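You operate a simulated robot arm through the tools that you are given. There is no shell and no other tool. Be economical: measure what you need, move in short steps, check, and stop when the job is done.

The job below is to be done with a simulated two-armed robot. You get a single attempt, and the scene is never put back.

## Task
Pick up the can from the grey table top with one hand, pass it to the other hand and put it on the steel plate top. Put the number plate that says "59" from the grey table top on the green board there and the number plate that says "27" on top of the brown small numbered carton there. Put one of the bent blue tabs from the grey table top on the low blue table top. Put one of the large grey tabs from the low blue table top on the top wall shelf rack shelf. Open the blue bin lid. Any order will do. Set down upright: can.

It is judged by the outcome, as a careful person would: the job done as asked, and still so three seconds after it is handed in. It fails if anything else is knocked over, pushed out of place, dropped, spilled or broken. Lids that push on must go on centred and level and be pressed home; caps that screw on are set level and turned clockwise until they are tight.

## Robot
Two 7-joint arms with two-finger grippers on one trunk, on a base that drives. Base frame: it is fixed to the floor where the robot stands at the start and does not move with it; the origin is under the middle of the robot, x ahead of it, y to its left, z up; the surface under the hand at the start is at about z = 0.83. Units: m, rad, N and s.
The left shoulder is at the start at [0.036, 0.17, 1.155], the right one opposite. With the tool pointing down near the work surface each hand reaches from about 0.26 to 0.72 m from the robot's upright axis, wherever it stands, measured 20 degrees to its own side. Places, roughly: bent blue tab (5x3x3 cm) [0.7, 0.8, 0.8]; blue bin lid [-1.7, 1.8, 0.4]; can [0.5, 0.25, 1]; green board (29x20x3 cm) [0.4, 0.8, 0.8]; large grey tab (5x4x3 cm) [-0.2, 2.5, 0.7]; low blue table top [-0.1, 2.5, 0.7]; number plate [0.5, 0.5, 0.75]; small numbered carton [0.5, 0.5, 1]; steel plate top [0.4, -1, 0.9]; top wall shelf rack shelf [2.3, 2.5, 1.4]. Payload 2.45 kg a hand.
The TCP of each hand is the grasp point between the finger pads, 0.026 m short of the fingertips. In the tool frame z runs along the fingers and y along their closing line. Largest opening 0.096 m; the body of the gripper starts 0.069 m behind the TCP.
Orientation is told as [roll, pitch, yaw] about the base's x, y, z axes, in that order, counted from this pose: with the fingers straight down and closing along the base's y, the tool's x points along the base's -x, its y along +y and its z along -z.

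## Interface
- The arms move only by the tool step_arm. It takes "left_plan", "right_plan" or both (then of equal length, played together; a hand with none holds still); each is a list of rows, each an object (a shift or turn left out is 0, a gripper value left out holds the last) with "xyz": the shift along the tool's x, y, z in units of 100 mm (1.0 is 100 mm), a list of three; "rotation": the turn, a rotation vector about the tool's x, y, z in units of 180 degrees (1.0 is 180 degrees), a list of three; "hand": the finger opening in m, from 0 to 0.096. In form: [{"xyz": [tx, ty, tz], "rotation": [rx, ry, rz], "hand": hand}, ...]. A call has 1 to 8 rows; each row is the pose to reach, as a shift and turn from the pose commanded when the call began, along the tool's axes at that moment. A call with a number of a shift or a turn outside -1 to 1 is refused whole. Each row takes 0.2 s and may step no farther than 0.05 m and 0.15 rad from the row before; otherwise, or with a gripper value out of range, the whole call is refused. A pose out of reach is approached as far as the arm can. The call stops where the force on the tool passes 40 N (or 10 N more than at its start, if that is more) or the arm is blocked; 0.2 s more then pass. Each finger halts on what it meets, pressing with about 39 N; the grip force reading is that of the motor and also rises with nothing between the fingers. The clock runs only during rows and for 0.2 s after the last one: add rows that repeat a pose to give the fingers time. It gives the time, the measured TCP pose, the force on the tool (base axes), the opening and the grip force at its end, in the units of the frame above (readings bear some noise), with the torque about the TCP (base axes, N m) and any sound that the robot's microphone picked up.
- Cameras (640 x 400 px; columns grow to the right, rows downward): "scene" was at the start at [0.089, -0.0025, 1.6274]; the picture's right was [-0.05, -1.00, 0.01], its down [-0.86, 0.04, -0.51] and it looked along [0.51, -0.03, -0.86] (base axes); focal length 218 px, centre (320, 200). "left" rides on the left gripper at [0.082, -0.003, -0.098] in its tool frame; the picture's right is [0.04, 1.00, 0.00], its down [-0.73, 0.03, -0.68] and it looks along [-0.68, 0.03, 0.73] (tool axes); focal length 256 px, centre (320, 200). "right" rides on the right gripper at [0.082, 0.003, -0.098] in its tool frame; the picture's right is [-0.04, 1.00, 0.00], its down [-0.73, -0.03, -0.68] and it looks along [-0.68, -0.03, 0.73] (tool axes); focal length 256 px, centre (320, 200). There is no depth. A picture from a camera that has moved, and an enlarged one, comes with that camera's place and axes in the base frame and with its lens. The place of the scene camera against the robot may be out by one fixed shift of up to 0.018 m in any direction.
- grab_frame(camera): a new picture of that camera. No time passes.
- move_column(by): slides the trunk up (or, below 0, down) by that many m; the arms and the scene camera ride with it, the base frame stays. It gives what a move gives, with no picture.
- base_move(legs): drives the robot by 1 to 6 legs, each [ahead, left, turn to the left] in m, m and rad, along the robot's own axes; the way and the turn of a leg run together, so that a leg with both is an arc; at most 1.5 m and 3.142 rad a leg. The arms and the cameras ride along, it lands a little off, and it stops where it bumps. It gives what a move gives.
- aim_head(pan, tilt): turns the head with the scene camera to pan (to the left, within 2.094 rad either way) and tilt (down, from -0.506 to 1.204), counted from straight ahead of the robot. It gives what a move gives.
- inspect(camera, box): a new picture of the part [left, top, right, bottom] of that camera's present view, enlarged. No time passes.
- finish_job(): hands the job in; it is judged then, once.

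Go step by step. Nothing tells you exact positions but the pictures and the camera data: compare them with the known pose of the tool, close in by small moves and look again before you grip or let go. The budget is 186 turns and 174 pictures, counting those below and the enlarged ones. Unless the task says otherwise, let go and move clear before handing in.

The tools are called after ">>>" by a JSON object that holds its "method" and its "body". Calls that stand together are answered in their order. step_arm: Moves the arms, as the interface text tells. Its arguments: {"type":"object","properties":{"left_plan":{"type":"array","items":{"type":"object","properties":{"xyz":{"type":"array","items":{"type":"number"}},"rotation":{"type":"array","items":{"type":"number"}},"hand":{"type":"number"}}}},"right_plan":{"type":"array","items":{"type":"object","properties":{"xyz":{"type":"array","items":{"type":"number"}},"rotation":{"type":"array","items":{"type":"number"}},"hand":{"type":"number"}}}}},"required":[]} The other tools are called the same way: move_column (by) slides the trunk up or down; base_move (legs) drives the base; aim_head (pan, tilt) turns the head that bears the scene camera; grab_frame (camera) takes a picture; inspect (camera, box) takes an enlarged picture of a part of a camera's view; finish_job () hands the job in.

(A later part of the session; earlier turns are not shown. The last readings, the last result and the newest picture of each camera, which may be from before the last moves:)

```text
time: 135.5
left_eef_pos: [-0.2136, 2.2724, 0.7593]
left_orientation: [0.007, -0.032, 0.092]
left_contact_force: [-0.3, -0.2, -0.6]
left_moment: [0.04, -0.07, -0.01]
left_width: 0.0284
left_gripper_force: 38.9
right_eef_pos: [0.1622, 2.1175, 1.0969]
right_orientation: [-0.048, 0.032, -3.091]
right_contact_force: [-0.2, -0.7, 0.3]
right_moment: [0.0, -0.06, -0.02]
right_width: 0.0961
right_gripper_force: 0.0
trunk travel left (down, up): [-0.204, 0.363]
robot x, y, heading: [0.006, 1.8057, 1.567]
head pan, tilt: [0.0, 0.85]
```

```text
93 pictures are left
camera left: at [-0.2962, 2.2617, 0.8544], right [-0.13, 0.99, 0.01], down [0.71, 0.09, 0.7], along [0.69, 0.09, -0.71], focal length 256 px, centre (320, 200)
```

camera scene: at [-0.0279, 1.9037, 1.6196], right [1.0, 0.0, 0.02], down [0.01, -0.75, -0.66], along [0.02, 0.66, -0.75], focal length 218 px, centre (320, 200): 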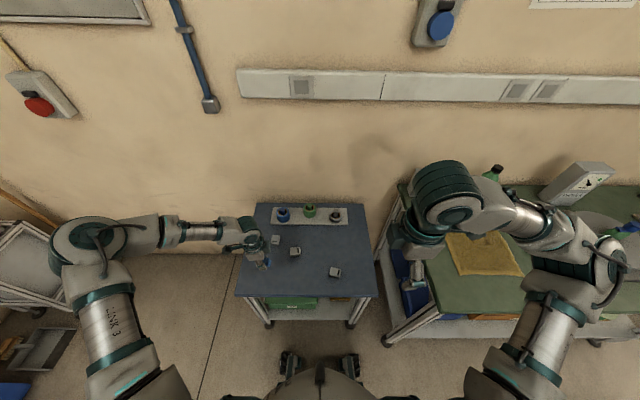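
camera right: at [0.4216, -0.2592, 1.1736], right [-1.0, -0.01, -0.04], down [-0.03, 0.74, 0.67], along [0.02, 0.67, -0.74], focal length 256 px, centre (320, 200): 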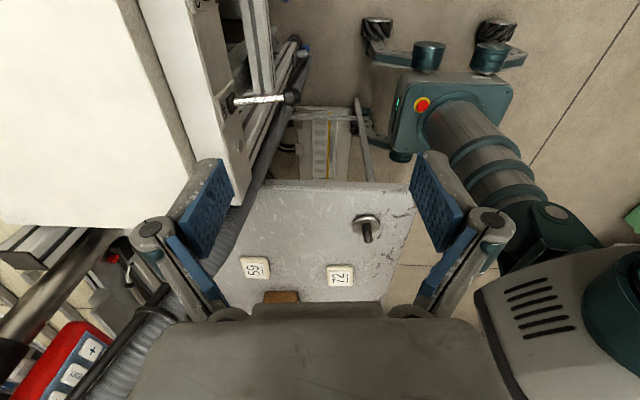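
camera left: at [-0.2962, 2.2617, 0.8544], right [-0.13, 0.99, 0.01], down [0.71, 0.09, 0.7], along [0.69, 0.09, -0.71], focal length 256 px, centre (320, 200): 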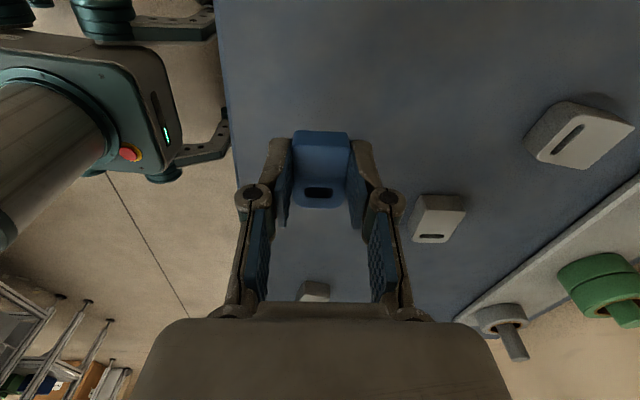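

Tab bottom is about 4 cm above the table. I'll lower in small steps until touching.

>>> {"method": "step_arm", "body": {"left_plan": [{"xyz": [0, 0, 0.1]}, {"xyz": [0, 0, 0.2]}, {"xyz": [0, 0, 0.28]}]}}

>>> {"method": "step_arm", "body": {"left_plan": [{"xyz": [0, 0, 0.03]}, {"xyz": [0, 0, 0.06]}]}}

>>> {"method": "grab_frame", "body": {"camera": "left"}}

```text
time: 136.3
left_eef_pos: [-0.211, 2.274, 0.7322]
left_orientation: [0.007, -0.03, 0.09]
left_contact_force: [0.2, -0.3, -0.5]
left_moment: [0.02, -0.03, -0.01]
left_width: 0.0285
left_gripper_force: 39.2
right_eef_pos: [0.1644, 2.1169, 1.0978]
right_orientation: [-0.05, 0.032, -3.089]
right_contact_force: [-0.7, 0.3, -0.5]
right_moment: [-0.02, -0.03, 0.01]
right_width: 0.0961
right_gripper_force: 0.1
trunk travel left (down, up): [-0.204, 0.363]
robot x, y, heading: [0.0071, 1.808, 1.569]
head pan, tilt: [0.0, 0.85]
```

```text
time: 136.9
left_eef_pos: [-0.2026, 2.2746, 0.7271]
left_orientation: [0.008, -0.021, 0.087]
left_contact_force: [-0.7, -0.1, -0.6]
left_moment: [0.01, 0.03, 0.02]
left_width: 0.0288
left_gripper_force: 38.9
right_eef_pos: [0.1747, 2.118, 1.0957]
right_orientation: [-0.05, 0.024, -3.089]
right_contact_force: [0.4, 0.0, -0.1]
right_moment: [0.0, 0.02, 0.0]
right_width: 0.0959
right_gripper_force: 0.1
trunk travel left (down, up): [-0.204, 0.363]
robot x, y, heading: [0.0087, 1.8045, 1.569]
head pan, tilt: [0.0, 0.85]
```

```text
92 pictures are left
camera left: at [-0.2846, 2.2624, 0.8237], right [-0.13, 0.99, 0.01], down [0.71, 0.09, 0.69], along [0.69, 0.09, -0.72], focal length 256 px, centre (320, 200)
```

left: 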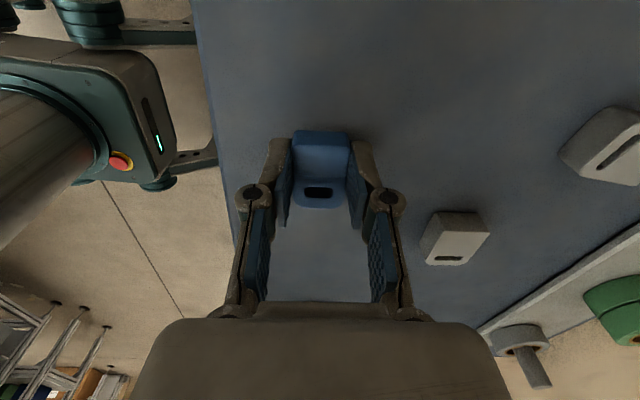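

>>> {"method": "step_arm", "body": {"left_plan": [{"xyz": [0, 0, 0.03]}, {"xyz": [0, 0, 0.06]}]}}

>>> {"method": "step_arm", "body": {"left_plan": [{"xyz": [0, 0, 0.03]}, {"xyz": [0, 0, 0.05]}]}}

```text
time: 137.5
left_eef_pos: [-0.2009, 2.2738, 0.7195]
left_orientation: [0.008, -0.021, 0.086]
left_contact_force: [0.3, 0.7, 0.4]
left_moment: [-0.03, 0.0, 0.01]
left_width: 0.0285
left_gripper_force: 39.4
right_eef_pos: [0.1774, 2.1172, 1.0959]
right_orientation: [-0.05, 0.023, -3.091]
right_contact_force: [0.5, 0.3, 0.4]
right_moment: [0.02, 0.02, -0.01]
right_width: 0.0959
right_gripper_force: 0.1
trunk travel left (down, up): [-0.204, 0.363]
robot x, y, heading: [0.0095, 1.8027, 1.571]
head pan, tilt: [0.0, 0.85]
```

```text
time: 138.1
left_eef_pos: [-0.2056, 2.2743, 0.7144]
left_orientation: [0.007, -0.025, 0.089]
left_contact_force: [0.2, 0.1, -0.2]
left_moment: [0.01, 0.01, 0.01]
left_width: 0.0284
left_gripper_force: 39.4
right_eef_pos: [0.1706, 2.1182, 1.0975]
right_orientation: [-0.049, 0.027, -3.089]
right_contact_force: [-0.4, -0.9, 1.0]
right_moment: [-0.04, -0.01, 0.01]
right_width: 0.0961
right_gripper_force: 0.2
trunk travel left (down, up): [-0.204, 0.363]
robot x, y, heading: [0.0037, 1.8037, 1.568]
head pan, tilt: [0.0, 0.85]
```

>>> {"method": "step_arm", "body": {"left_plan": [{"xyz": [0, 0, 0.03]}, {"xyz": [0, 0, 0.05]}]}}

>>> {"method": "step_arm", "body": {"left_plan": [{"xyz": [0, 0, 0.03]}, {"xyz": [0, 0, 0.04]}]}}

>>> {"method": "grab_frame", "body": {"camera": "left"}}

>>> {"method": "inspect", "body": {"camera": "scene", "box": [220, 190, 380, 320]}}

```text
time: 138.7
left_eef_pos: [-0.2034, 2.2747, 0.7104]
left_orientation: [0.008, -0.022, 0.089]
left_contact_force: [0.6, -0.1, 0.1]
left_moment: [0.04, -0.02, 0.0]
left_width: 0.0285
left_gripper_force: 38.9
right_eef_pos: [0.1741, 2.1178, 1.0955]
right_orientation: [-0.048, 0.025, -3.089]
right_contact_force: [-1.0, -1.1, 0.4]
right_moment: [-0.01, 0.0, -0.02]
right_width: 0.0959
right_gripper_force: 0.2
trunk travel left (down, up): [-0.204, 0.363]
robot x, y, heading: [0.0031, 1.804, 1.564]
head pan, tilt: [0.0, 0.85]
```

```text
time: 139.3
left_eef_pos: [-0.2038, 2.2734, 0.709]
left_orientation: [0.012, -0.023, 0.089]
left_contact_force: [-4.7, 0.6, 20.0]
left_moment: [-0.14, 0.24, 0.0]
left_width: 0.0287
left_gripper_force: 38.8
right_eef_pos: [0.1729, 2.1164, 1.0972]
right_orientation: [-0.05, 0.025, -3.089]
right_contact_force: [-0.8, -0.3, -0.2]
right_moment: [-0.06, -0.03, 0.02]
right_width: 0.0962
right_gripper_force: 0.0
trunk travel left (down, up): [-0.204, 0.363]
robot x, y, heading: [0.0057, 1.8044, 1.564]
head pan, tilt: [0.0, 0.85]
```

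```text
91 pictures are left
camera left: at [-0.2863, 2.2623, 0.8051], right [-0.13, 0.99, 0.01], down [0.71, 0.08, 0.7], along [0.69, 0.1, -0.72], focal length 256 px, centre (320, 200)
```

left: 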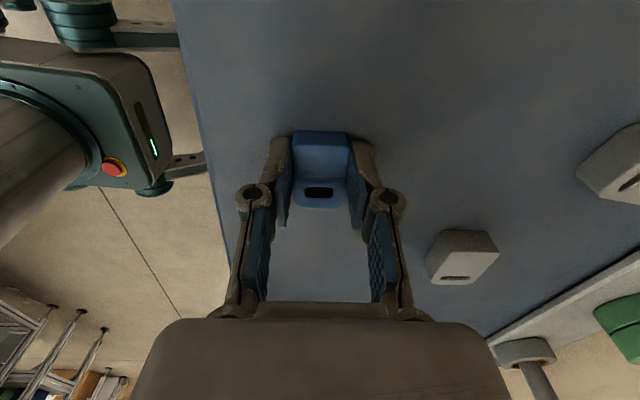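

```text
3.08 times, centred on (300, 255) of scene
camera zoom: at [0.0072, 1.9722, 1.5165], right [1.0, 0.0, 0.0], down [0.0, -0.75, -0.66], along [0.0, 0.66, -0.75], focal length 670 px, centre (382, 31)
```

zoom: 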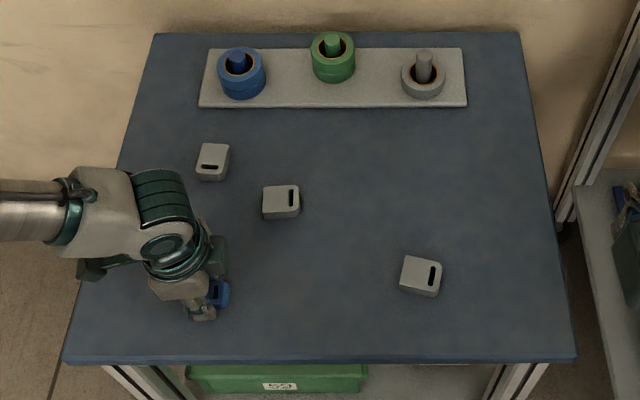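

The tab is on the table (surface ≈0.68). I'll release, rise, and move toward the middle grey tab at about (−0.135, 2.389).

>>> {"method": "step_arm", "body": {"left_plan": [{"hand": 0.06}, {"hand": 0.06}, {"xyz": [0, 0, -0.3], "hand": 0.06}, {"xyz": [0, 0, -0.6]}, {"xyz": [0, 0, -0.95]}]}}

>>> {"method": "step_arm", "body": {"left_plan": [{"xyz": [-0.2, 0.25, 0], "hand": 0.08}, {"xyz": [-0.4, 0.5, 0]}, {"xyz": [-0.6, 0.75, 0]}, {"xyz": [-0.75, 1.0, 0]}]}}

>>> {"method": "step_arm", "body": {"left_plan": [{}, {}, {}, {}, {}, {}, {}, {}]}}

>>> {"method": "grab_frame", "body": {"camera": "left"}}

>>> {"method": "inspect", "body": {"camera": "scene", "box": [220, 190, 380, 320]}}

```text
time: 140.5
left_eef_pos: [-0.2058, 2.2744, 0.8013]
left_orientation: [0.008, -0.024, 0.09]
left_contact_force: [-0.5, 0.3, -1.1]
left_moment: [0.01, -0.03, 0.0]
left_width: 0.0599
left_gripper_force: 0.0
right_eef_pos: [0.1729, 2.1158, 1.0963]
right_orientation: [-0.051, 0.026, -3.088]
right_contact_force: [0.2, 0.7, -0.1]
right_moment: [0.06, 0.03, -0.03]
right_width: 0.096
right_gripper_force: 0.0
trunk travel left (down, up): [-0.204, 0.363]
robot x, y, heading: [0.0056, 1.8055, 1.567]
head pan, tilt: [0.0, 0.85]
```

```text
time: 141.5
left_eef_pos: [-0.1488, 2.3651, 0.807]
left_orientation: [0.009, -0.025, 0.09]
left_contact_force: [1.1, -0.3, 0.0]
left_moment: [0.04, 0.01, -0.01]
left_width: 0.0799
left_gripper_force: 0.2
left hand out of reach, approached as far as the arm can: row 4
right_eef_pos: [0.1742, 2.1169, 1.0955]
right_orientation: [-0.049, 0.025, -3.09]
right_contact_force: [0.1, 0.6, -0.3]
right_moment: [0.04, -0.02, 0.02]
right_width: 0.0957
right_gripper_force: 0.0
trunk travel left (down, up): [-0.204, 0.363]
robot x, y, heading: [0.0073, 1.8039, 1.567]
head pan, tilt: [0.0, 0.85]
```

```text
time: 143.3
left_eef_pos: [-0.1483, 2.3649, 0.8057]
left_orientation: [0.007, -0.026, 0.089]
left_contact_force: [0.8, -0.2, -0.2]
left_moment: [0.01, 0.0, -0.02]
left_width: 0.0799
left_gripper_force: 0.0
right_eef_pos: [0.1738, 2.1181, 1.0966]
right_orientation: [-0.05, 0.026, -3.089]
right_contact_force: [0.1, 0.9, 0.0]
right_moment: [0.01, 0.01, 0.01]
right_width: 0.096
right_gripper_force: 0.0
trunk travel left (down, up): [-0.204, 0.363]
robot x, y, heading: [0.0052, 1.8034, 1.569]
head pan, tilt: [0.0, 0.85]
```

```text
89 pictures are left
camera left: at [-0.2319, 2.3533, 0.9025], right [-0.13, 0.99, 0.01], down [0.71, 0.09, 0.7], along [0.69, 0.09, -0.72], focal length 256 px, centre (320, 200)
```

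left: 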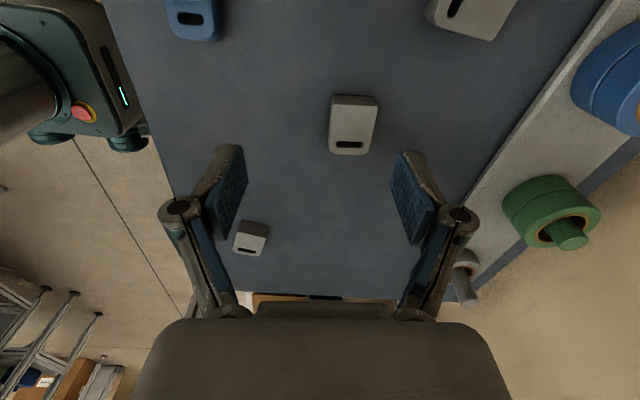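

```text
3.08 times, centred on (300, 255) of scene
camera zoom: at [0.0071, 1.9759, 1.5155], right [1.0, 0.0, 0.0], down [0.0, -0.75, -0.66], along [0.0, 0.66, -0.75], focal length 670 px, centre (382, 31)
```

zoom: 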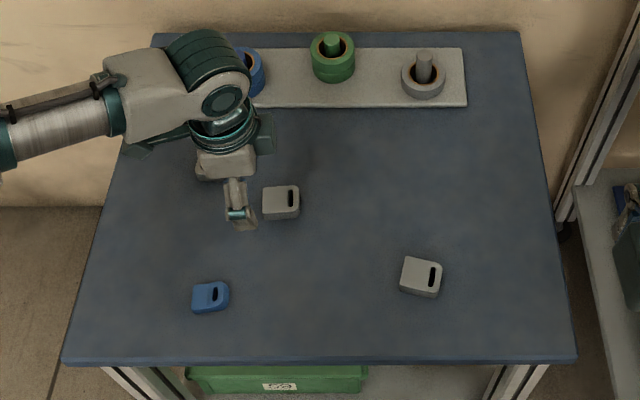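

The blue tab is placed. The grey tab is at (−0.130, 2.395); I'll nudge the base forward to gain reach and let it settle.

>>> {"method": "base_move", "body": {"legs": [[0.04, -0.015, 0]]}}

>>> {"method": "step_arm", "body": {"left_plan": [{}, {}, {}, {}, {}, {}, {}, {}]}}

>>> {"method": "step_arm", "body": {"left_plan": [{}, {}, {}, {}, {}, {}, {}, {}]}}

>>> {"method": "step_arm", "body": {"left_plan": [{}, {}, {}, {}, {}, {}, {}, {}]}}

>>> {"method": "grab_frame", "body": {"camera": "left"}}

```text
time: 144.2
left_eef_pos: [-0.1395, 2.4027, 0.8048]
left_orientation: [0.008, -0.028, 0.089]
left_contact_force: [-0.2, 0.6, -0.7]
left_moment: [-0.02, -0.04, 0.0]
left_width: 0.0802
left_gripper_force: 0.1
right_eef_pos: [0.1822, 2.1576, 1.0977]
right_orientation: [-0.049, 0.03, -3.089]
right_contact_force: [-0.7, 1.7, -0.7]
right_moment: [0.01, -0.02, 0.0]
right_width: 0.0959
right_gripper_force: 0.0
trunk travel left (down, up): [-0.204, 0.363]
robot x, y, heading: [0.0218, 1.8422, 1.567]
head pan, tilt: [0.0, 0.85]
```

```text
time: 146.0
left_eef_pos: [-0.1426, 2.4012, 0.8075]
left_orientation: [0.011, -0.033, 0.093]
left_contact_force: [0.5, -1.7, 0.4]
left_moment: [-0.01, 0.0, 0.01]
left_width: 0.0801
left_gripper_force: 0.0
right_eef_pos: [0.1786, 2.1536, 1.0985]
right_orientation: [-0.053, 0.032, -3.087]
right_contact_force: [-0.2, 0.2, 0.0]
right_moment: [-0.02, -0.02, 0.0]
right_width: 0.0961
right_gripper_force: 0.1
trunk travel left (down, up): [-0.204, 0.363]
robot x, y, heading: [0.0186, 1.8445, 1.566]
head pan, tilt: [0.0, 0.85]
```

```text
time: 147.8
left_eef_pos: [-0.1372, 2.4024, 0.8092]
left_orientation: [0.012, -0.028, 0.088]
left_contact_force: [0.3, 1.1, 0.4]
left_moment: [0.05, 0.0, -0.01]
left_width: 0.0799
left_gripper_force: 0.1
right_eef_pos: [0.1829, 2.1543, 1.098]
right_orientation: [-0.05, 0.03, -3.089]
right_contact_force: [0.6, -0.1, -0.7]
right_moment: [-0.02, 0.02, -0.01]
right_width: 0.0961
right_gripper_force: 0.0
trunk travel left (down, up): [-0.204, 0.363]
robot x, y, heading: [0.023, 1.8418, 1.568]
head pan, tilt: [0.0, 0.85]
```

```text
time: 149.6
left_eef_pos: [-0.138, 2.4005, 0.8075]
left_orientation: [0.009, -0.028, 0.091]
left_contact_force: [0.0, -0.3, -0.2]
left_moment: [0.01, 0.0, 0.0]
left_width: 0.0798
left_gripper_force: 0.1
right_eef_pos: [0.1833, 2.1533, 1.0977]
right_orientation: [-0.053, 0.029, -3.089]
right_contact_force: [-0.1, 0.0, 1.3]
right_moment: [0.01, 0.0, 0.0]
right_width: 0.0959
right_gripper_force: 0.0
trunk travel left (down, up): [-0.204, 0.363]
robot x, y, heading: [0.024, 1.8418, 1.565]
head pan, tilt: [0.0, 0.85]
```

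```text
87 pictures are left
camera left: at [-0.2223, 2.3897, 0.9034], right [-0.13, 0.99, 0.01], down [0.71, 0.09, 0.7], along [0.69, 0.1, -0.71], focal length 256 px, centre (320, 200)
```

left: 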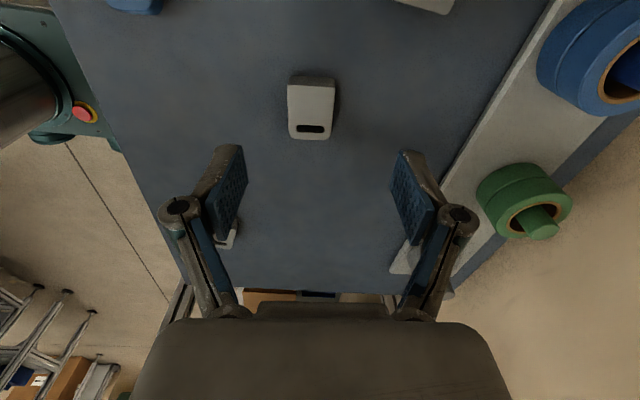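

>>> {"method": "step_arm", "body": {"left_plan": [{"xyz": [-0.06, -0.03, 0.15], "rotation": [0, 0.009, 0]}, {"xyz": [-0.06, -0.03, 0.35], "rotation": [0, 0.009, 0]}, {"xyz": [-0.06, -0.03, 0.55], "rotation": [0, 0.009, 0]}]}}

>>> {"method": "grab_frame", "body": {"camera": "left"}}

```text
time: 150.4
left_eef_pos: [-0.1463, 2.3879, 0.7597]
left_orientation: [0.012, -0.003, 0.093]
left_contact_force: [-0.9, -0.5, -0.2]
left_moment: [-0.03, 0.0, 0.0]
left_width: 0.0798
left_gripper_force: 0.1
left hand out of reach, approached as far as the arm can: row 1, 2, 3
right_eef_pos: [0.1826, 2.1539, 1.0975]
right_orientation: [-0.049, 0.03, -3.091]
right_contact_force: [-0.4, 0.0, 0.3]
right_moment: [0.05, 0.0, 0.01]
right_width: 0.096
right_gripper_force: 0.1
trunk travel left (down, up): [-0.204, 0.363]
robot x, y, heading: [0.0216, 1.8454, 1.57]
head pan, tilt: [0.0, 0.85]
```

```text
86 pictures are left
camera left: at [-0.2271, 2.3763, 0.8578], right [-0.13, 0.99, 0.01], down [0.73, 0.09, 0.68], along [0.67, 0.1, -0.73], focal length 256 px, centre (320, 200)
```

left: 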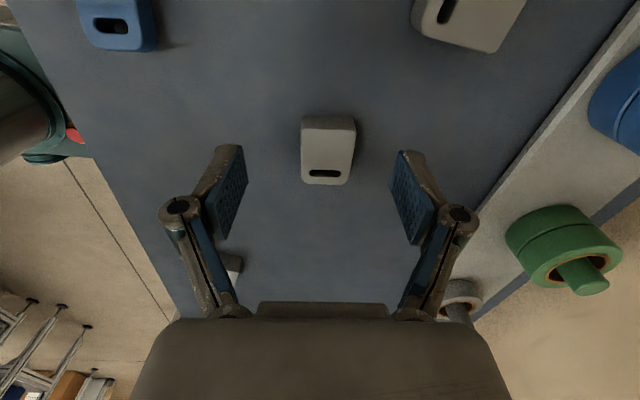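

>>> {"method": "base_move", "body": {"legs": [[0.012, -0.013, 0]]}}

>>> {"method": "step_arm", "body": {"left_plan": [{}, {}, {}, {}, {}, {}, {}, {}]}}

>>> {"method": "move_column", "body": {"by": -0.03}}

>>> {"method": "step_arm", "body": {"left_plan": [{}, {}, {}, {}, {}, {}, {}, {}]}}

>>> {"method": "grab_frame", "body": {"camera": "left"}}

```text
time: 151.2
left_eef_pos: [-0.1347, 2.3995, 0.7601]
left_orientation: [0.015, -0.004, 0.093]
left_contact_force: [0.5, 0.0, 0.0]
left_moment: [0.03, 0.0, -0.01]
left_width: 0.0801
left_gripper_force: 0.1
right_eef_pos: [0.1927, 2.1648, 1.0988]
right_orientation: [-0.053, 0.031, -3.088]
right_contact_force: [0.5, -0.5, 1.4]
right_moment: [-0.02, 0.02, 0.01]
right_width: 0.0958
right_gripper_force: 0.0
trunk travel left (down, up): [-0.204, 0.363]
robot x, y, heading: [0.031, 1.8569, 1.564]
head pan, tilt: [0.0, 0.85]
```

```text
time: 153.0
left_eef_pos: [-0.14, 2.397, 0.7626]
left_orientation: [0.014, -0.009, 0.091]
left_contact_force: [-0.6, -0.2, 0.2]
left_moment: [0.04, -0.02, 0.02]
left_width: 0.0796
left_gripper_force: 0.1
right_eef_pos: [0.1865, 2.1618, 1.1007]
right_orientation: [-0.056, 0.036, -3.089]
right_contact_force: [0.9, 0.2, -0.4]
right_moment: [0.01, 0.01, 0.0]
right_width: 0.0961
right_gripper_force: 0.1
trunk travel left (down, up): [-0.204, 0.363]
robot x, y, heading: [0.0289, 1.8585, 1.568]
head pan, tilt: [0.0, 0.85]
```

```text
time: 153.7
left_eef_pos: [-0.136, 2.3956, 0.7349]
left_orientation: [0.021, -0.005, 0.09]
left_contact_force: [-0.8, -0.3, 0.4]
left_moment: [0.06, -0.02, -0.01]
left_width: 0.0801
left_gripper_force: 0.1
right_eef_pos: [0.1909, 2.1599, 1.0703]
right_orientation: [-0.057, 0.032, -3.087]
right_contact_force: [-0.1, -0.7, 0.3]
right_moment: [0.03, 0.03, -0.02]
right_width: 0.0962
right_gripper_force: 0.1
trunk travel left (down, up): [-0.174, 0.393]
robot x, y, heading: [0.0333, 1.8556, 1.569]
head pan, tilt: [0.0, 0.85]
```

```text
time: 155.5
left_eef_pos: [-0.1366, 2.3977, 0.731]
left_orientation: [0.017, -0.008, 0.09]
left_contact_force: [0.2, 0.6, 0.3]
left_moment: [-0.01, 0.01, -0.02]
left_width: 0.0801
left_gripper_force: 0.1
right_eef_pos: [0.1899, 2.1616, 1.0704]
right_orientation: [-0.057, 0.034, -3.089]
right_contact_force: [0.0, 0.0, -0.3]
right_moment: [0.03, -0.01, -0.04]
right_width: 0.0961
right_gripper_force: 0.1
trunk travel left (down, up): [-0.174, 0.393]
robot x, y, heading: [0.0324, 1.8547, 1.57]
head pan, tilt: [0.0, 0.85]
```

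```text
85 pictures are left
camera left: at [-0.2183, 2.3853, 0.8292], right [-0.13, 0.99, 0.02], down [0.72, 0.08, 0.68], along [0.68, 0.1, -0.73], focal length 256 px, centre (320, 200)
```

left: 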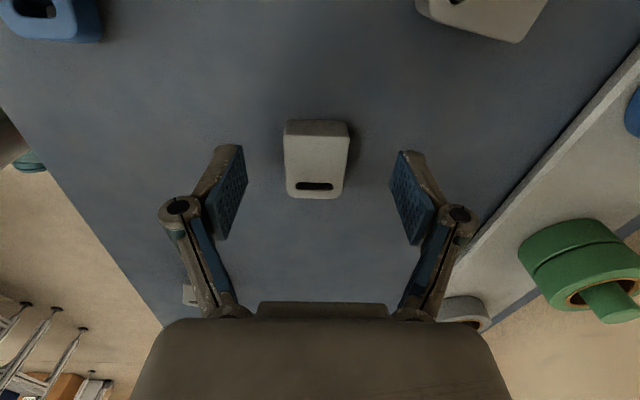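

Centred. Lowering the last 2 cm and closing.

>>> {"method": "move_column", "body": {"by": -0.02}}

>>> {"method": "step_arm", "body": {"left_plan": [{"hand": 0.02}, {"hand": 0.02}, {"hand": 0.02}, {"hand": 0.02}]}}

>>> {"method": "grab_frame", "body": {"camera": "left"}}

```text
time: 156.2
left_eef_pos: [-0.1372, 2.3972, 0.714]
left_orientation: [0.018, -0.007, 0.089]
left_contact_force: [-0.4, 0.5, 0.1]
left_moment: [0.05, -0.01, -0.01]
left_width: 0.0797
left_gripper_force: 0.0
right_eef_pos: [0.1905, 2.1613, 1.0515]
right_orientation: [-0.058, 0.032, -3.089]
right_contact_force: [0.0, -1.1, 0.5]
right_moment: [0.06, 0.01, 0.05]
right_width: 0.0962
right_gripper_force: 0.1
trunk travel left (down, up): [-0.154, 0.413]
robot x, y, heading: [0.0323, 1.8547, 1.569]
head pan, tilt: [0.0, 0.85]
```

```text
time: 157.2
left_eef_pos: [-0.1371, 2.3969, 0.712]
left_orientation: [0.016, -0.006, 0.09]
left_contact_force: [0.3, -1.2, 0.4]
left_moment: [-0.08, 0.02, 0.02]
left_width: 0.0363
left_gripper_force: 39.1
right_eef_pos: [0.1898, 2.1614, 1.0499]
right_orientation: [-0.056, 0.034, -3.089]
right_contact_force: [-0.2, -0.4, 0.1]
right_moment: [0.03, -0.02, -0.03]
right_width: 0.096
right_gripper_force: 0.0
trunk travel left (down, up): [-0.154, 0.413]
robot x, y, heading: [0.0334, 1.8542, 1.568]
head pan, tilt: [0.0, 0.85]
```

```text
84 pictures are left
camera left: at [-0.2182, 2.3851, 0.8093], right [-0.13, 0.99, 0.02], down [0.72, 0.08, 0.68], along [0.68, 0.1, -0.73], focal length 256 px, centre (320, 200)
```

left: 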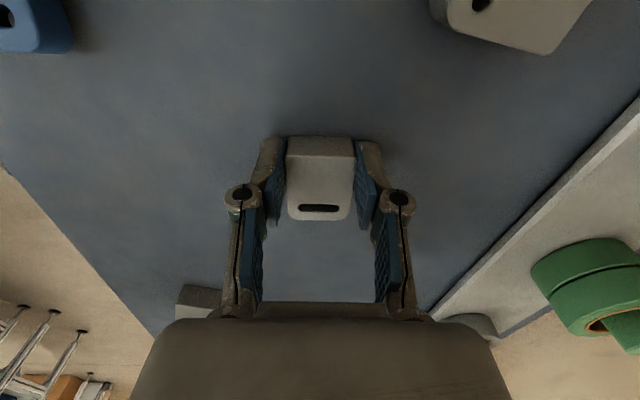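

The grey tab is held (36 mm). I'll raise the trunk, back off, and look toward the shelf rack.

>>> {"method": "move_column", "body": {"by": 0.4}}

>>> {"method": "base_move", "body": {"legs": [[-0.45, 0, 0]]}}

>>> {"method": "aim_head", "body": {"pan": -0.9, "tilt": 0.35}}

>>> {"method": "grab_frame", "body": {"camera": "scene"}}

>>> {"method": "aim_head", "body": {"pan": 0.0, "tilt": 0.7}}

>>> {"method": "grab_frame", "body": {"camera": "scene"}}

```text
time: 161.0
left_eef_pos: [-0.1365, 2.401, 1.2011]
left_orientation: [0.188, -0.023, 0.087]
left_contact_force: [-0.5, 0.2, -0.3]
left_moment: [0.02, 0.02, -0.01]
left_width: 0.0363
left_gripper_force: 38.7
right_eef_pos: [0.1916, 2.1623, 1.4502]
right_orientation: [-0.056, 0.033, -3.088]
right_contact_force: [0.1, 0.5, -0.2]
right_moment: [-0.03, -0.01, 0.0]
right_width: 0.096
right_gripper_force: 0.2
trunk travel left (down, up): [-0.554, 0.013]
robot x, y, heading: [0.0331, 1.8542, 1.566]
head pan, tilt: [0.0, 0.85]
```

```text
time: 163.7
left_eef_pos: [-0.1382, 1.9551, 1.2014]
left_orientation: [0.185, -0.024, 0.09]
left_contact_force: [-0.4, -0.3, -0.6]
left_moment: [0.0, -0.02, 0.06]
left_width: 0.036
left_gripper_force: 38.6
right_eef_pos: [0.189, 1.7182, 1.4488]
right_orientation: [-0.055, 0.033, -3.084]
right_contact_force: [0.5, 0.4, 0.1]
right_moment: [0.01, -0.02, 0.03]
right_width: 0.0959
right_gripper_force: 0.0
trunk travel left (down, up): [-0.554, 0.013]
robot x, y, heading: [0.0367, 1.4109, 1.573]
head pan, tilt: [0.0, 0.85]
```

```text
time: 164.9
left_eef_pos: [-0.1391, 1.9499, 1.2038]
left_orientation: [0.191, -0.022, 0.091]
left_contact_force: [0.6, -0.1, 0.2]
left_moment: [-0.01, -0.02, -0.02]
left_width: 0.0366
left_gripper_force: 38.9
right_eef_pos: [0.1894, 1.7123, 1.4519]
right_orientation: [-0.056, 0.033, -3.084]
right_contact_force: [0.3, 0.2, 0.2]
right_moment: [-0.04, 0.01, -0.03]
right_width: 0.096
right_gripper_force: 0.0
trunk travel left (down, up): [-0.554, 0.013]
robot x, y, heading: [0.0352, 1.4107, 1.57]
head pan, tilt: [-0.901, 0.351]
```

```text
83 pictures are left
camera scene: at [0.1048, 1.4425, 1.9133], right [0.62, -0.78, 0.0], down [-0.27, -0.22, -0.94], along [0.73, 0.58, -0.35], focal length 218 px, centre (320, 200)
```

scene: 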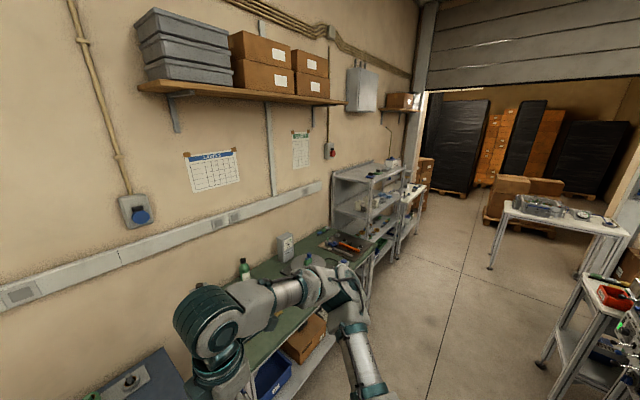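

```text
time: 166.1
left_eef_pos: [-0.1395, 1.9494, 1.2049]
left_orientation: [0.189, -0.021, 0.092]
left_contact_force: [-0.5, 0.0, 0.2]
left_moment: [-0.03, 0.01, 0.05]
left_width: 0.0364
left_gripper_force: 39.3
right_eef_pos: [0.1878, 1.7116, 1.4507]
right_orientation: [-0.058, 0.033, -3.084]
right_contact_force: [-0.4, -0.1, -0.7]
right_moment: [0.0, -0.04, 0.01]
right_width: 0.0961
right_gripper_force: 0.0
trunk travel left (down, up): [-0.554, 0.013]
robot x, y, heading: [0.0324, 1.4081, 1.569]
head pan, tilt: [0.0, 0.7]
```

```text
82 pictures are left
camera scene: at [0.0318, 1.4688, 1.8819], right [1.0, 0.0, 0.0], down [0.0, -0.65, -0.76], along [0.0, 0.76, -0.65], focal length 218 px, centre (320, 200)
```

scene: 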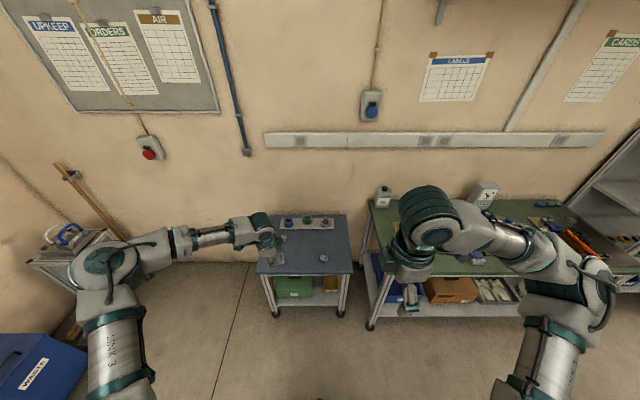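

The rack stands beyond the green bench, top shelf around (2.1, 2.4, 1.4). The left wrist picked up a small roll when the trunk rose; I'll level it, pull it in, and drive along the aisle to the rack.

>>> {"method": "step_arm", "body": {"left_plan": [{"xyz": [0, -0.2, -0.1], "rotation": [0.02, 0, 0]}, {"xyz": [0, -0.4, -0.2], "rotation": [0.04, 0, 0]}, {"xyz": [0, -0.6, -0.3], "rotation": [0.06, 0, 0]}, {"xyz": [0, -0.6, -0.3], "rotation": [0.06, 0, 0]}]}}

>>> {"method": "base_move", "body": {"legs": [[0, -1.1, 0], [0, -0.9, 0]]}}

>>> {"method": "aim_head", "body": {"pan": 0.0, "tilt": 0.45}}

>>> {"method": "grab_frame", "body": {"camera": "scene"}}

```text
time: 167.1
left_eef_pos: [-0.1343, 1.8845, 1.2206]
left_orientation: [0.001, -0.023, 0.092]
left_contact_force: [0.3, 0.1, 0.3]
left_moment: [0.01, 0.01, -0.03]
left_width: 0.0363
left_gripper_force: 39.0
right_eef_pos: [0.1894, 1.7105, 1.4499]
right_orientation: [-0.059, 0.034, -3.085]
right_contact_force: [0.0, 0.9, -1.4]
right_moment: [0.0, -0.03, -0.02]
right_width: 0.096
right_gripper_force: 0.0
trunk travel left (down, up): [-0.554, 0.013]
robot x, y, heading: [0.0302, 1.4052, 1.572]
head pan, tilt: [0.0, 0.7]
```

```text
time: 177.0
left_eef_pos: [1.8475, 1.939, 1.2237]
left_orientation: [0.002, -0.01, 0.129]
left_contact_force: [0.3, 0.2, 0.8]
left_moment: [0.0, 0.04, 0.04]
left_width: 0.0362
left_gripper_force: 39.7
right_eef_pos: [2.18, 1.7809, 1.4493]
right_orientation: [-0.057, 0.021, -3.043]
right_contact_force: [0.9, 0.6, 1.0]
right_moment: [-0.04, 0.03, -0.04]
right_width: 0.096
right_gripper_force: 0.0
trunk travel left (down, up): [-0.554, 0.013]
robot x, y, heading: [2.0182, 1.4655, 1.618]
head pan, tilt: [0.0, 0.7]
```

```text
time: 177.8
left_eef_pos: [1.8285, 1.9364, 1.2233]
left_orientation: [0.003, -0.026, 0.131]
left_contact_force: [-1.2, 0.2, -0.1]
left_moment: [-0.01, -0.05, -0.01]
left_width: 0.0362
left_gripper_force: 39.4
right_eef_pos: [2.1572, 1.7758, 1.4516]
right_orientation: [-0.059, 0.036, -3.043]
right_contact_force: [-0.4, 0.1, -0.3]
right_moment: [0.0, 0.01, 0.0]
right_width: 0.0958
right_gripper_force: 0.0
trunk travel left (down, up): [-0.554, 0.013]
robot x, y, heading: [2.0181, 1.4691, 1.614]
head pan, tilt: [0.0, 0.45]
```

```text
81 pictures are left
camera scene: at [1.9902, 1.5368, 1.9038], right [1.0, 0.04, 0.01], down [0.03, -0.44, -0.9], along [-0.03, 0.9, -0.44], focal length 218 px, centre (320, 200)
```

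scene: 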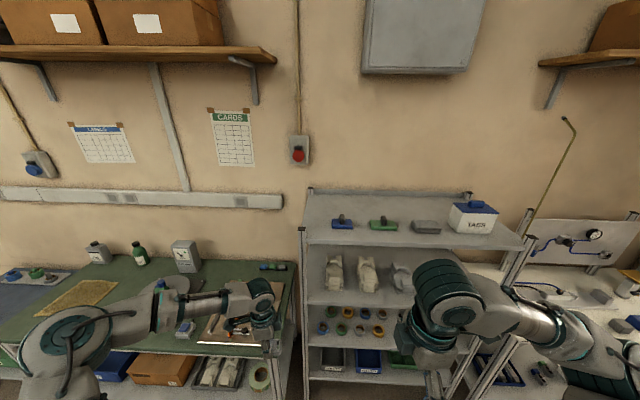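

The top shelf (z≈1.4) runs x 1.91–2.73, y from 2.2; its front-left corner area near (1.98, 2.30) is free. I'll raise the left hand well above shelf height and lift the right one too.

>>> {"method": "step_arm", "body": {"left_plan": [{"xyz": [0, 0, -0.25]}, {"xyz": [0, 0, -0.5]}, {"xyz": [0, 0, -0.75]}, {"xyz": [0, 0, -1.0]}], "right_plan": [{"xyz": [0, 0.15, -0.25]}, {"xyz": [0, 0.3, -0.5]}, {"xyz": [0, 0.45, -0.75]}, {"xyz": [0, 0.6, -1.0]}]}}

>>> {"method": "step_arm", "body": {"left_plan": [{"xyz": [0, 0, -0.25]}, {"xyz": [0, 0, -0.5]}, {"xyz": [0, 0, -0.75]}, {"xyz": [0, 0, -1.0]}]}}

>>> {"method": "step_arm", "body": {"left_plan": [{"xyz": [0, 0, -0.25]}, {"xyz": [0, 0, -0.5]}, {"xyz": [0, 0, -0.75]}, {"xyz": [0, 0, -0.9]}]}}

>>> {"method": "grab_frame", "body": {"camera": "scene"}}

>>> {"method": "grab_frame", "body": {"camera": "left"}}

```text
time: 178.8
left_eef_pos: [1.8243, 1.9343, 1.3244]
left_orientation: [0.006, -0.026, 0.132]
left_contact_force: [-0.1, -0.4, 0.1]
left_moment: [-0.04, -0.02, -0.01]
left_width: 0.0365
left_gripper_force: 38.5
right_eef_pos: [2.1582, 1.7067, 1.5484]
right_orientation: [-0.061, 0.038, -3.043]
right_contact_force: [-0.1, -0.6, 0.2]
right_moment: [0.04, -0.01, 0.01]
right_width: 0.096
right_gripper_force: 0.0
trunk travel left (down, up): [-0.554, 0.013]
robot x, y, heading: [2.0207, 1.472, 1.614]
head pan, tilt: [0.0, 0.45]
```

```text
time: 179.8
left_eef_pos: [1.8208, 1.9339, 1.4221]
left_orientation: [0.004, -0.026, 0.134]
left_contact_force: [0.5, 0.3, -0.5]
left_moment: [0.02, -0.02, 0.01]
left_width: 0.0363
left_gripper_force: 38.9
right_eef_pos: [2.1555, 1.71, 1.5485]
right_orientation: [-0.059, 0.038, -3.043]
right_contact_force: [-0.9, -0.5, 0.0]
right_moment: [0.02, -0.03, -0.01]
right_width: 0.0959
right_gripper_force: 0.0
trunk travel left (down, up): [-0.554, 0.013]
robot x, y, heading: [2.0172, 1.4733, 1.614]
head pan, tilt: [0.0, 0.45]
```

```text
time: 180.8
left_eef_pos: [1.8008, 1.9184, 1.5008]
left_orientation: [0.005, -0.029, 0.134]
left_contact_force: [-0.4, -0.5, 0.2]
left_moment: [0.02, -0.02, 0.02]
left_width: 0.0365
left_gripper_force: 39.0
left hand out of reach, approached as far as the arm can: row 2, 3, 4
right_eef_pos: [2.1529, 1.7077, 1.5491]
right_orientation: [-0.06, 0.039, -3.042]
right_contact_force: [0.6, -0.8, -0.5]
right_moment: [0.02, 0.03, -0.05]
right_width: 0.096
right_gripper_force: 0.1
trunk travel left (down, up): [-0.554, 0.013]
robot x, y, heading: [2.0169, 1.4707, 1.616]
head pan, tilt: [0.0, 0.45]
```

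```text
80 pictures are left
camera scene: at [1.981, 1.5332, 1.9038], right [1.0, 0.04, 0.02], down [0.03, -0.44, -0.9], along [-0.03, 0.9, -0.44], focal length 218 px, centre (320, 200)
```

scene: 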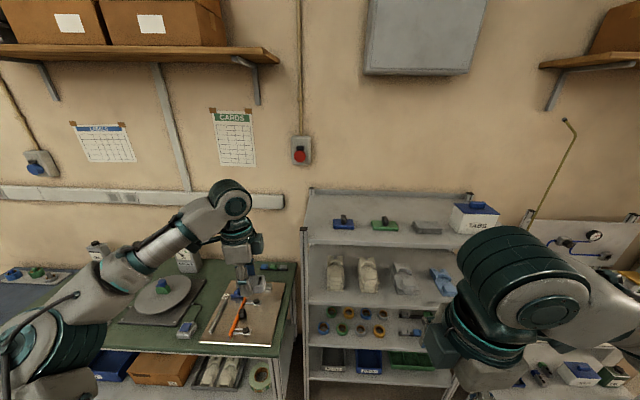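

```text
79 pictures are left
camera left: at [1.7168, 1.9036, 1.5964], right [-0.17, 0.99, 0.0], down [0.7, 0.12, 0.7], along [0.69, 0.12, -0.71], focal length 256 px, centre (320, 200)
```

left: 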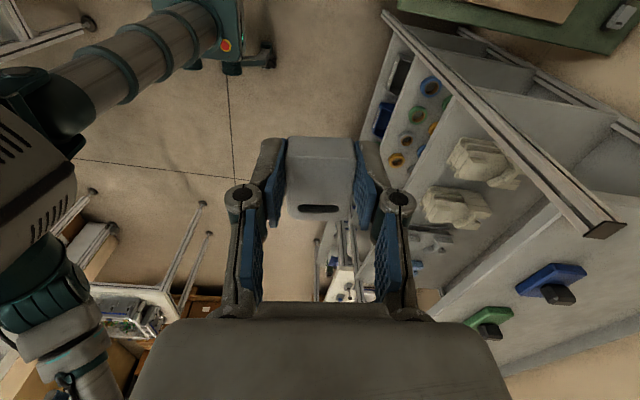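

Triangulated: the shelf surface is z≈1.36, front edge y≈2.25, with a free gap between the blue and green pads around (2.15, 2.33). I'll drive right, then forward part way, and look.

>>> {"method": "base_move", "body": {"legs": [[0, -0.36, 0], [0.25, 0, 0]]}}

>>> {"method": "step_arm", "body": {"left_plan": [{}, {}, {}, {}, {}, {}, {}, {}]}}

>>> {"method": "step_arm", "body": {"left_plan": [{}, {}, {}, {}, {}, {}, {}, {}]}}

>>> {"method": "grab_frame", "body": {"camera": "left"}}

>>> {"method": "grab_frame", "body": {"camera": "scene"}}

```text
time: 184.5
left_eef_pos: [2.1617, 2.1818, 1.5045]
left_orientation: [0.01, -0.02, 0.135]
left_contact_force: [-0.2, -1.1, 0.5]
left_moment: [-0.01, -0.02, 0.0]
left_width: 0.0365
left_gripper_force: 38.6
right_eef_pos: [2.5158, 1.9715, 1.5475]
right_orientation: [-0.063, 0.031, -3.043]
right_contact_force: [-0.1, 0.4, 0.5]
right_moment: [-0.01, -0.04, -0.02]
right_width: 0.0957
right_gripper_force: 0.0
trunk travel left (down, up): [-0.554, 0.013]
robot x, y, heading: [2.3673, 1.7396, 1.619]
head pan, tilt: [0.0, 0.45]
```

```text
time: 186.3
left_eef_pos: [2.1651, 2.1869, 1.5024]
left_orientation: [0.007, -0.018, 0.134]
left_contact_force: [-0.6, 0.3, -0.2]
left_moment: [0.01, 0.01, 0.03]
left_width: 0.0364
left_gripper_force: 39.3
right_eef_pos: [2.5185, 1.9768, 1.5468]
right_orientation: [-0.061, 0.03, -3.044]
right_contact_force: [0.0, -0.1, 0.8]
right_moment: [0.0, -0.04, 0.0]
right_width: 0.0961
right_gripper_force: 0.1
trunk travel left (down, up): [-0.554, 0.013]
robot x, y, heading: [2.363, 1.7373, 1.618]
head pan, tilt: [0.0, 0.45]
```

```text
time: 188.1
left_eef_pos: [2.1634, 2.1861, 1.5039]
left_orientation: [0.009, -0.017, 0.133]
left_contact_force: [-0.2, 0.1, -0.2]
left_moment: [0.0, -0.03, -0.04]
left_width: 0.0366
left_gripper_force: 38.9
right_eef_pos: [2.5185, 1.9769, 1.5478]
right_orientation: [-0.063, 0.029, -3.043]
right_contact_force: [-0.2, 0.0, -1.0]
right_moment: [0.0, 0.01, 0.01]
right_width: 0.096
right_gripper_force: 0.1
trunk travel left (down, up): [-0.554, 0.013]
robot x, y, heading: [2.3654, 1.7421, 1.615]
head pan, tilt: [0.0, 0.45]
```

```text
78 pictures are left
camera left: at [2.0824, 2.1714, 1.6002], right [-0.17, 0.99, 0.01], down [0.71, 0.12, 0.69], along [0.68, 0.12, -0.72], focal length 256 px, centre (320, 200)
```

left: 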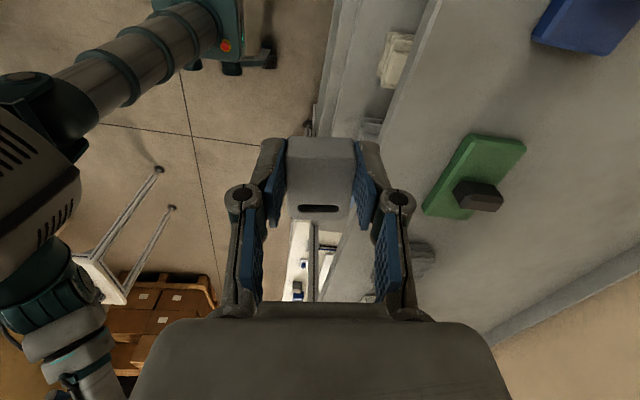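

```text
77 pictures are left
camera scene: at [2.3618, 1.8046, 1.9041], right [1.0, 0.04, 0.0], down [0.02, -0.44, -0.9], along [-0.04, 0.9, -0.44], focal length 218 px, centre (320, 200)
```

scene: 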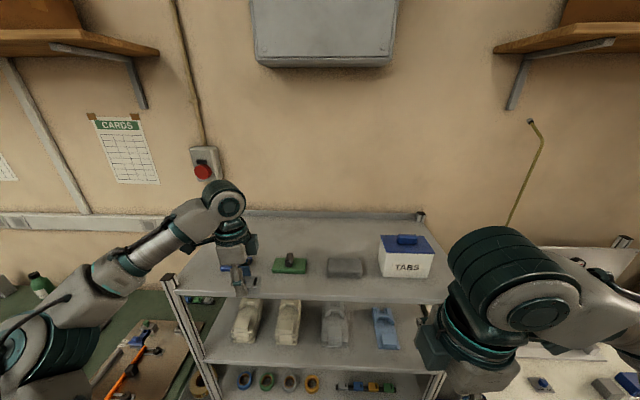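

The gap between the pads is centred at x≈2.14, shelf front edge y≈2.26. I'll drive forward 0.14 m with a slight left shift.

>>> {"method": "base_move", "body": {"legs": [[0.138, 0.017, 0]]}}

>>> {"method": "step_arm", "body": {"left_plan": [{}, {}, {}, {}, {}, {}, {}, {}]}}

>>> {"method": "step_arm", "body": {"left_plan": [{}, {}, {}, {}, {}, {}, {}, {}]}}

>>> {"method": "grab_frame", "body": {"camera": "left"}}

>>> {"method": "grab_frame", "body": {"camera": "scene"}}

```text
time: 189.4
left_eef_pos: [2.1483, 2.3171, 1.5064]
left_orientation: [0.014, -0.016, 0.131]
left_contact_force: [-0.1, 0.0, -0.3]
left_moment: [0.04, 0.01, 0.01]
left_width: 0.0364
left_gripper_force: 39.4
right_eef_pos: [2.5013, 2.1076, 1.5481]
right_orientation: [-0.067, 0.025, -3.043]
right_contact_force: [-0.5, 0.3, -0.1]
right_moment: [-0.01, -0.01, -0.02]
right_width: 0.0961
right_gripper_force: 0.1
trunk travel left (down, up): [-0.554, 0.013]
robot x, y, heading: [2.3436, 1.8747, 1.615]
head pan, tilt: [0.0, 0.45]
```

```text
time: 191.2
left_eef_pos: [2.1411, 2.3225, 1.5021]
left_orientation: [0.01, -0.022, 0.132]
left_contact_force: [-0.3, 0.1, -1.0]
left_moment: [0.05, -0.03, 0.0]
left_width: 0.0365
left_gripper_force: 39.6
right_eef_pos: [2.4928, 2.1117, 1.5476]
right_orientation: [-0.063, 0.033, -3.044]
right_contact_force: [-0.6, -0.3, -0.1]
right_moment: [0.02, -0.04, 0.02]
right_width: 0.096
right_gripper_force: 0.0
trunk travel left (down, up): [-0.554, 0.013]
robot x, y, heading: [2.3407, 1.8731, 1.614]
head pan, tilt: [0.0, 0.45]
```

```text
time: 193.0
left_eef_pos: [2.1444, 2.3218, 1.5042]
left_orientation: [0.011, -0.02, 0.131]
left_contact_force: [0.0, 0.0, 0.9]
left_moment: [0.01, 0.02, -0.01]
left_width: 0.0364
left_gripper_force: 38.9
right_eef_pos: [2.497, 2.1107, 1.5487]
right_orientation: [-0.062, 0.03, -3.044]
right_contact_force: [0.5, 0.1, -0.5]
right_moment: [0.01, -0.03, 0.01]
right_width: 0.0958
right_gripper_force: 0.1
trunk travel left (down, up): [-0.554, 0.013]
robot x, y, heading: [2.3461, 1.8726, 1.612]
head pan, tilt: [0.0, 0.45]
```

```text
76 pictures are left
camera left: at [2.0618, 2.3071, 1.6012], right [-0.17, 0.99, 0.01], down [0.71, 0.12, 0.69], along [0.68, 0.12, -0.72], focal length 256 px, centre (320, 200)
```

left: 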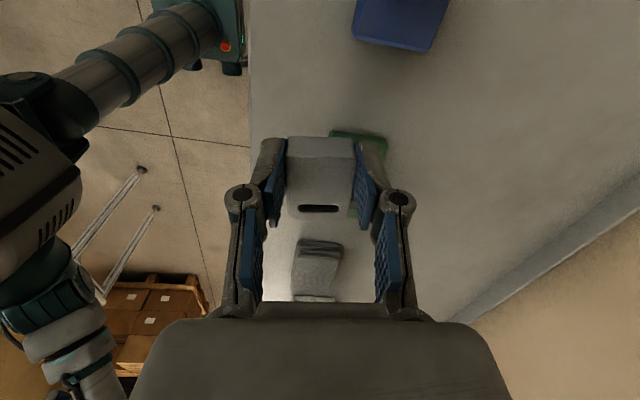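

```text
75 pictures are left
camera scene: at [2.3398, 1.9413, 1.9041], right [1.0, 0.04, 0.0], down [0.02, -0.44, -0.9], along [-0.04, 0.9, -0.44], focal length 218 px, centre (320, 200)
```

scene: 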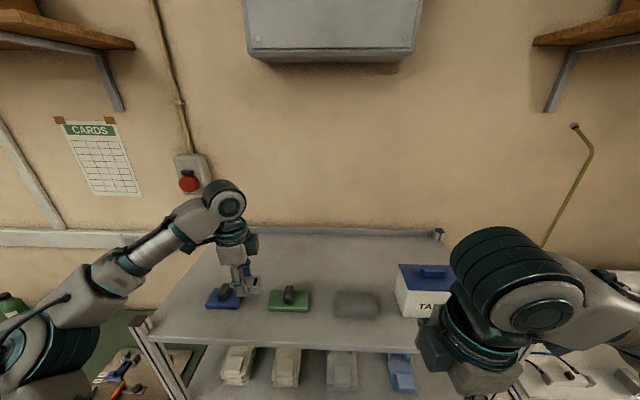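

Position is good (TCP 2.144, 2.322), between the pads. Lowering with the trunk.

>>> {"method": "move_column", "body": {"by": -0.09}}

>>> {"method": "step_arm", "body": {"left_plan": [{}, {}, {}, {}, {}, {}]}}

>>> {"method": "grab_frame", "body": {"camera": "left"}}

>>> {"method": "inspect", "body": {"camera": "scene", "box": [150, 180, 350, 330]}}

```text
time: 194.3
left_eef_pos: [2.1452, 2.3221, 1.4146]
left_orientation: [0.01, -0.018, 0.13]
left_contact_force: [-0.3, 0.2, -0.6]
left_moment: [0.0, 0.02, 0.01]
left_width: 0.0365
left_gripper_force: 39.7
right_eef_pos: [2.498, 2.1118, 1.458]
right_orientation: [-0.063, 0.03, -3.043]
right_contact_force: [0.8, -0.6, 0.0]
right_moment: [-0.01, 0.01, 0.02]
right_width: 0.0959
right_gripper_force: 0.1
trunk travel left (down, up): [-0.464, 0.103]
robot x, y, heading: [2.3423, 1.8741, 1.61]
head pan, tilt: [0.0, 0.45]
```

```text
time: 195.7
left_eef_pos: [2.1443, 2.3234, 1.4147]
left_orientation: [0.012, -0.02, 0.131]
left_contact_force: [0.6, 0.2, 0.4]
left_moment: [-0.03, -0.01, 0.02]
left_width: 0.0365
left_gripper_force: 39.1
right_eef_pos: [2.4981, 2.1114, 1.4576]
right_orientation: [-0.063, 0.031, -3.045]
right_contact_force: [-0.3, -0.8, 0.0]
right_moment: [0.01, 0.0, 0.01]
right_width: 0.0961
right_gripper_force: 0.1
trunk travel left (down, up): [-0.464, 0.103]
robot x, y, heading: [2.3429, 1.8763, 1.613]
head pan, tilt: [0.0, 0.45]
```

```text
74 pictures are left
camera left: at [2.0618, 2.307, 1.5112], right [-0.17, 0.99, 0.01], down [0.71, 0.12, 0.69], along [0.68, 0.12, -0.72], focal length 256 px, centre (320, 200)
```

left: 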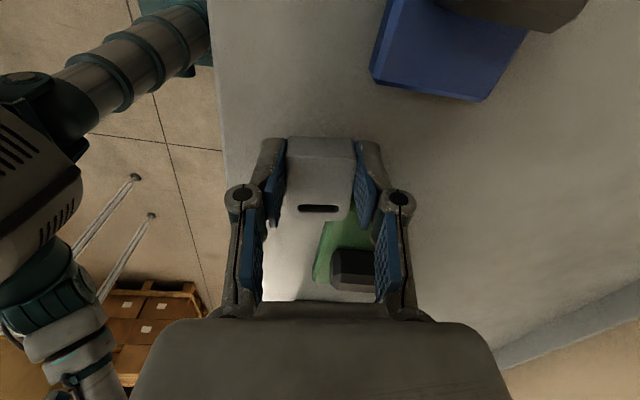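

```text
2.67 times, centred on (250, 255) of scene
camera zoom: at [2.3398, 1.9444, 1.8143], right [1.0, 0.04, 0.0], down [0.02, -0.44, -0.9], along [-0.04, 0.9, -0.44], focal length 580 px, centre (507, 53)
```

zoom: 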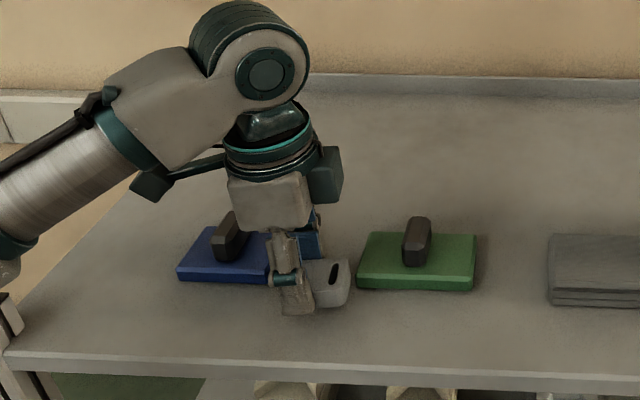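

I'll shift 1 cm away from the green pad, then lower gently to contact.

>>> {"method": "step_arm", "body": {"left_plan": [{"xyz": [0.1, -0.08, 0]}, {"xyz": [0.1, -0.08, 0.07]}, {"xyz": [0.1, -0.08, 0.12]}]}}

>>> {"method": "step_arm", "body": {"left_plan": [{"xyz": [0, 0, 0.03]}, {"xyz": [0, 0, 0.05]}]}}

>>> {"method": "step_arm", "body": {"left_plan": [{"xyz": [0, 0, 0.03]}, {"xyz": [0, 0, 0.05]}]}}

```text
time: 196.5
left_eef_pos: [2.1351, 2.3138, 1.4024]
left_orientation: [0.008, -0.019, 0.131]
left_contact_force: [-0.9, -0.2, 0.3]
left_moment: [0.0, 0.04, 0.01]
left_width: 0.0366
left_gripper_force: 38.8
right_eef_pos: [2.4974, 2.1119, 1.4572]
right_orientation: [-0.064, 0.029, -3.043]
right_contact_force: [0.3, -0.4, -0.3]
right_moment: [0.02, 0.0, 0.0]
right_width: 0.0962
right_gripper_force: 0.1
trunk travel left (down, up): [-0.464, 0.103]
robot x, y, heading: [2.3461, 1.874, 1.614]
head pan, tilt: [0.0, 0.45]
```

```text
time: 197.1
left_eef_pos: [2.1353, 2.3129, 1.3985]
left_orientation: [0.016, -0.022, 0.131]
left_contact_force: [-5.0, 7.6, 29.2]
left_moment: [0.12, 0.14, -0.01]
left_width: 0.0366
left_gripper_force: 39.1
right_eef_pos: [2.4972, 2.1107, 1.458]
right_orientation: [-0.062, 0.031, -3.043]
right_contact_force: [0.5, 0.5, 0.3]
right_moment: [-0.01, 0.02, -0.02]
right_width: 0.0959
right_gripper_force: 0.1
trunk travel left (down, up): [-0.464, 0.103]
robot x, y, heading: [2.3425, 1.8765, 1.615]
head pan, tilt: [0.0, 0.45]
```

```text
time: 197.6
left_eef_pos: [2.1365, 2.31, 1.3968]
left_orientation: [0.02, -0.022, 0.133]
left_contact_force: [0.6, -0.4, 7.6]
left_moment: [-0.17, 0.02, 0.0]
left_width: 0.0365
left_gripper_force: 38.8
right_eef_pos: [2.4977, 2.1086, 1.4579]
right_orientation: [-0.067, 0.026, -3.045]
right_contact_force: [0.7, 0.2, -0.5]
right_moment: [-0.02, 0.01, 0.01]
right_width: 0.096
right_gripper_force: 0.0
trunk travel left (down, up): [-0.464, 0.103]
robot x, y, heading: [2.3424, 1.8755, 1.612]
head pan, tilt: [0.0, 0.45]
stopped in row 2 (left hand): the force on the tool passed its limit at 44 N (the readings are from after the stop); the commanded pose is now the measured one
```

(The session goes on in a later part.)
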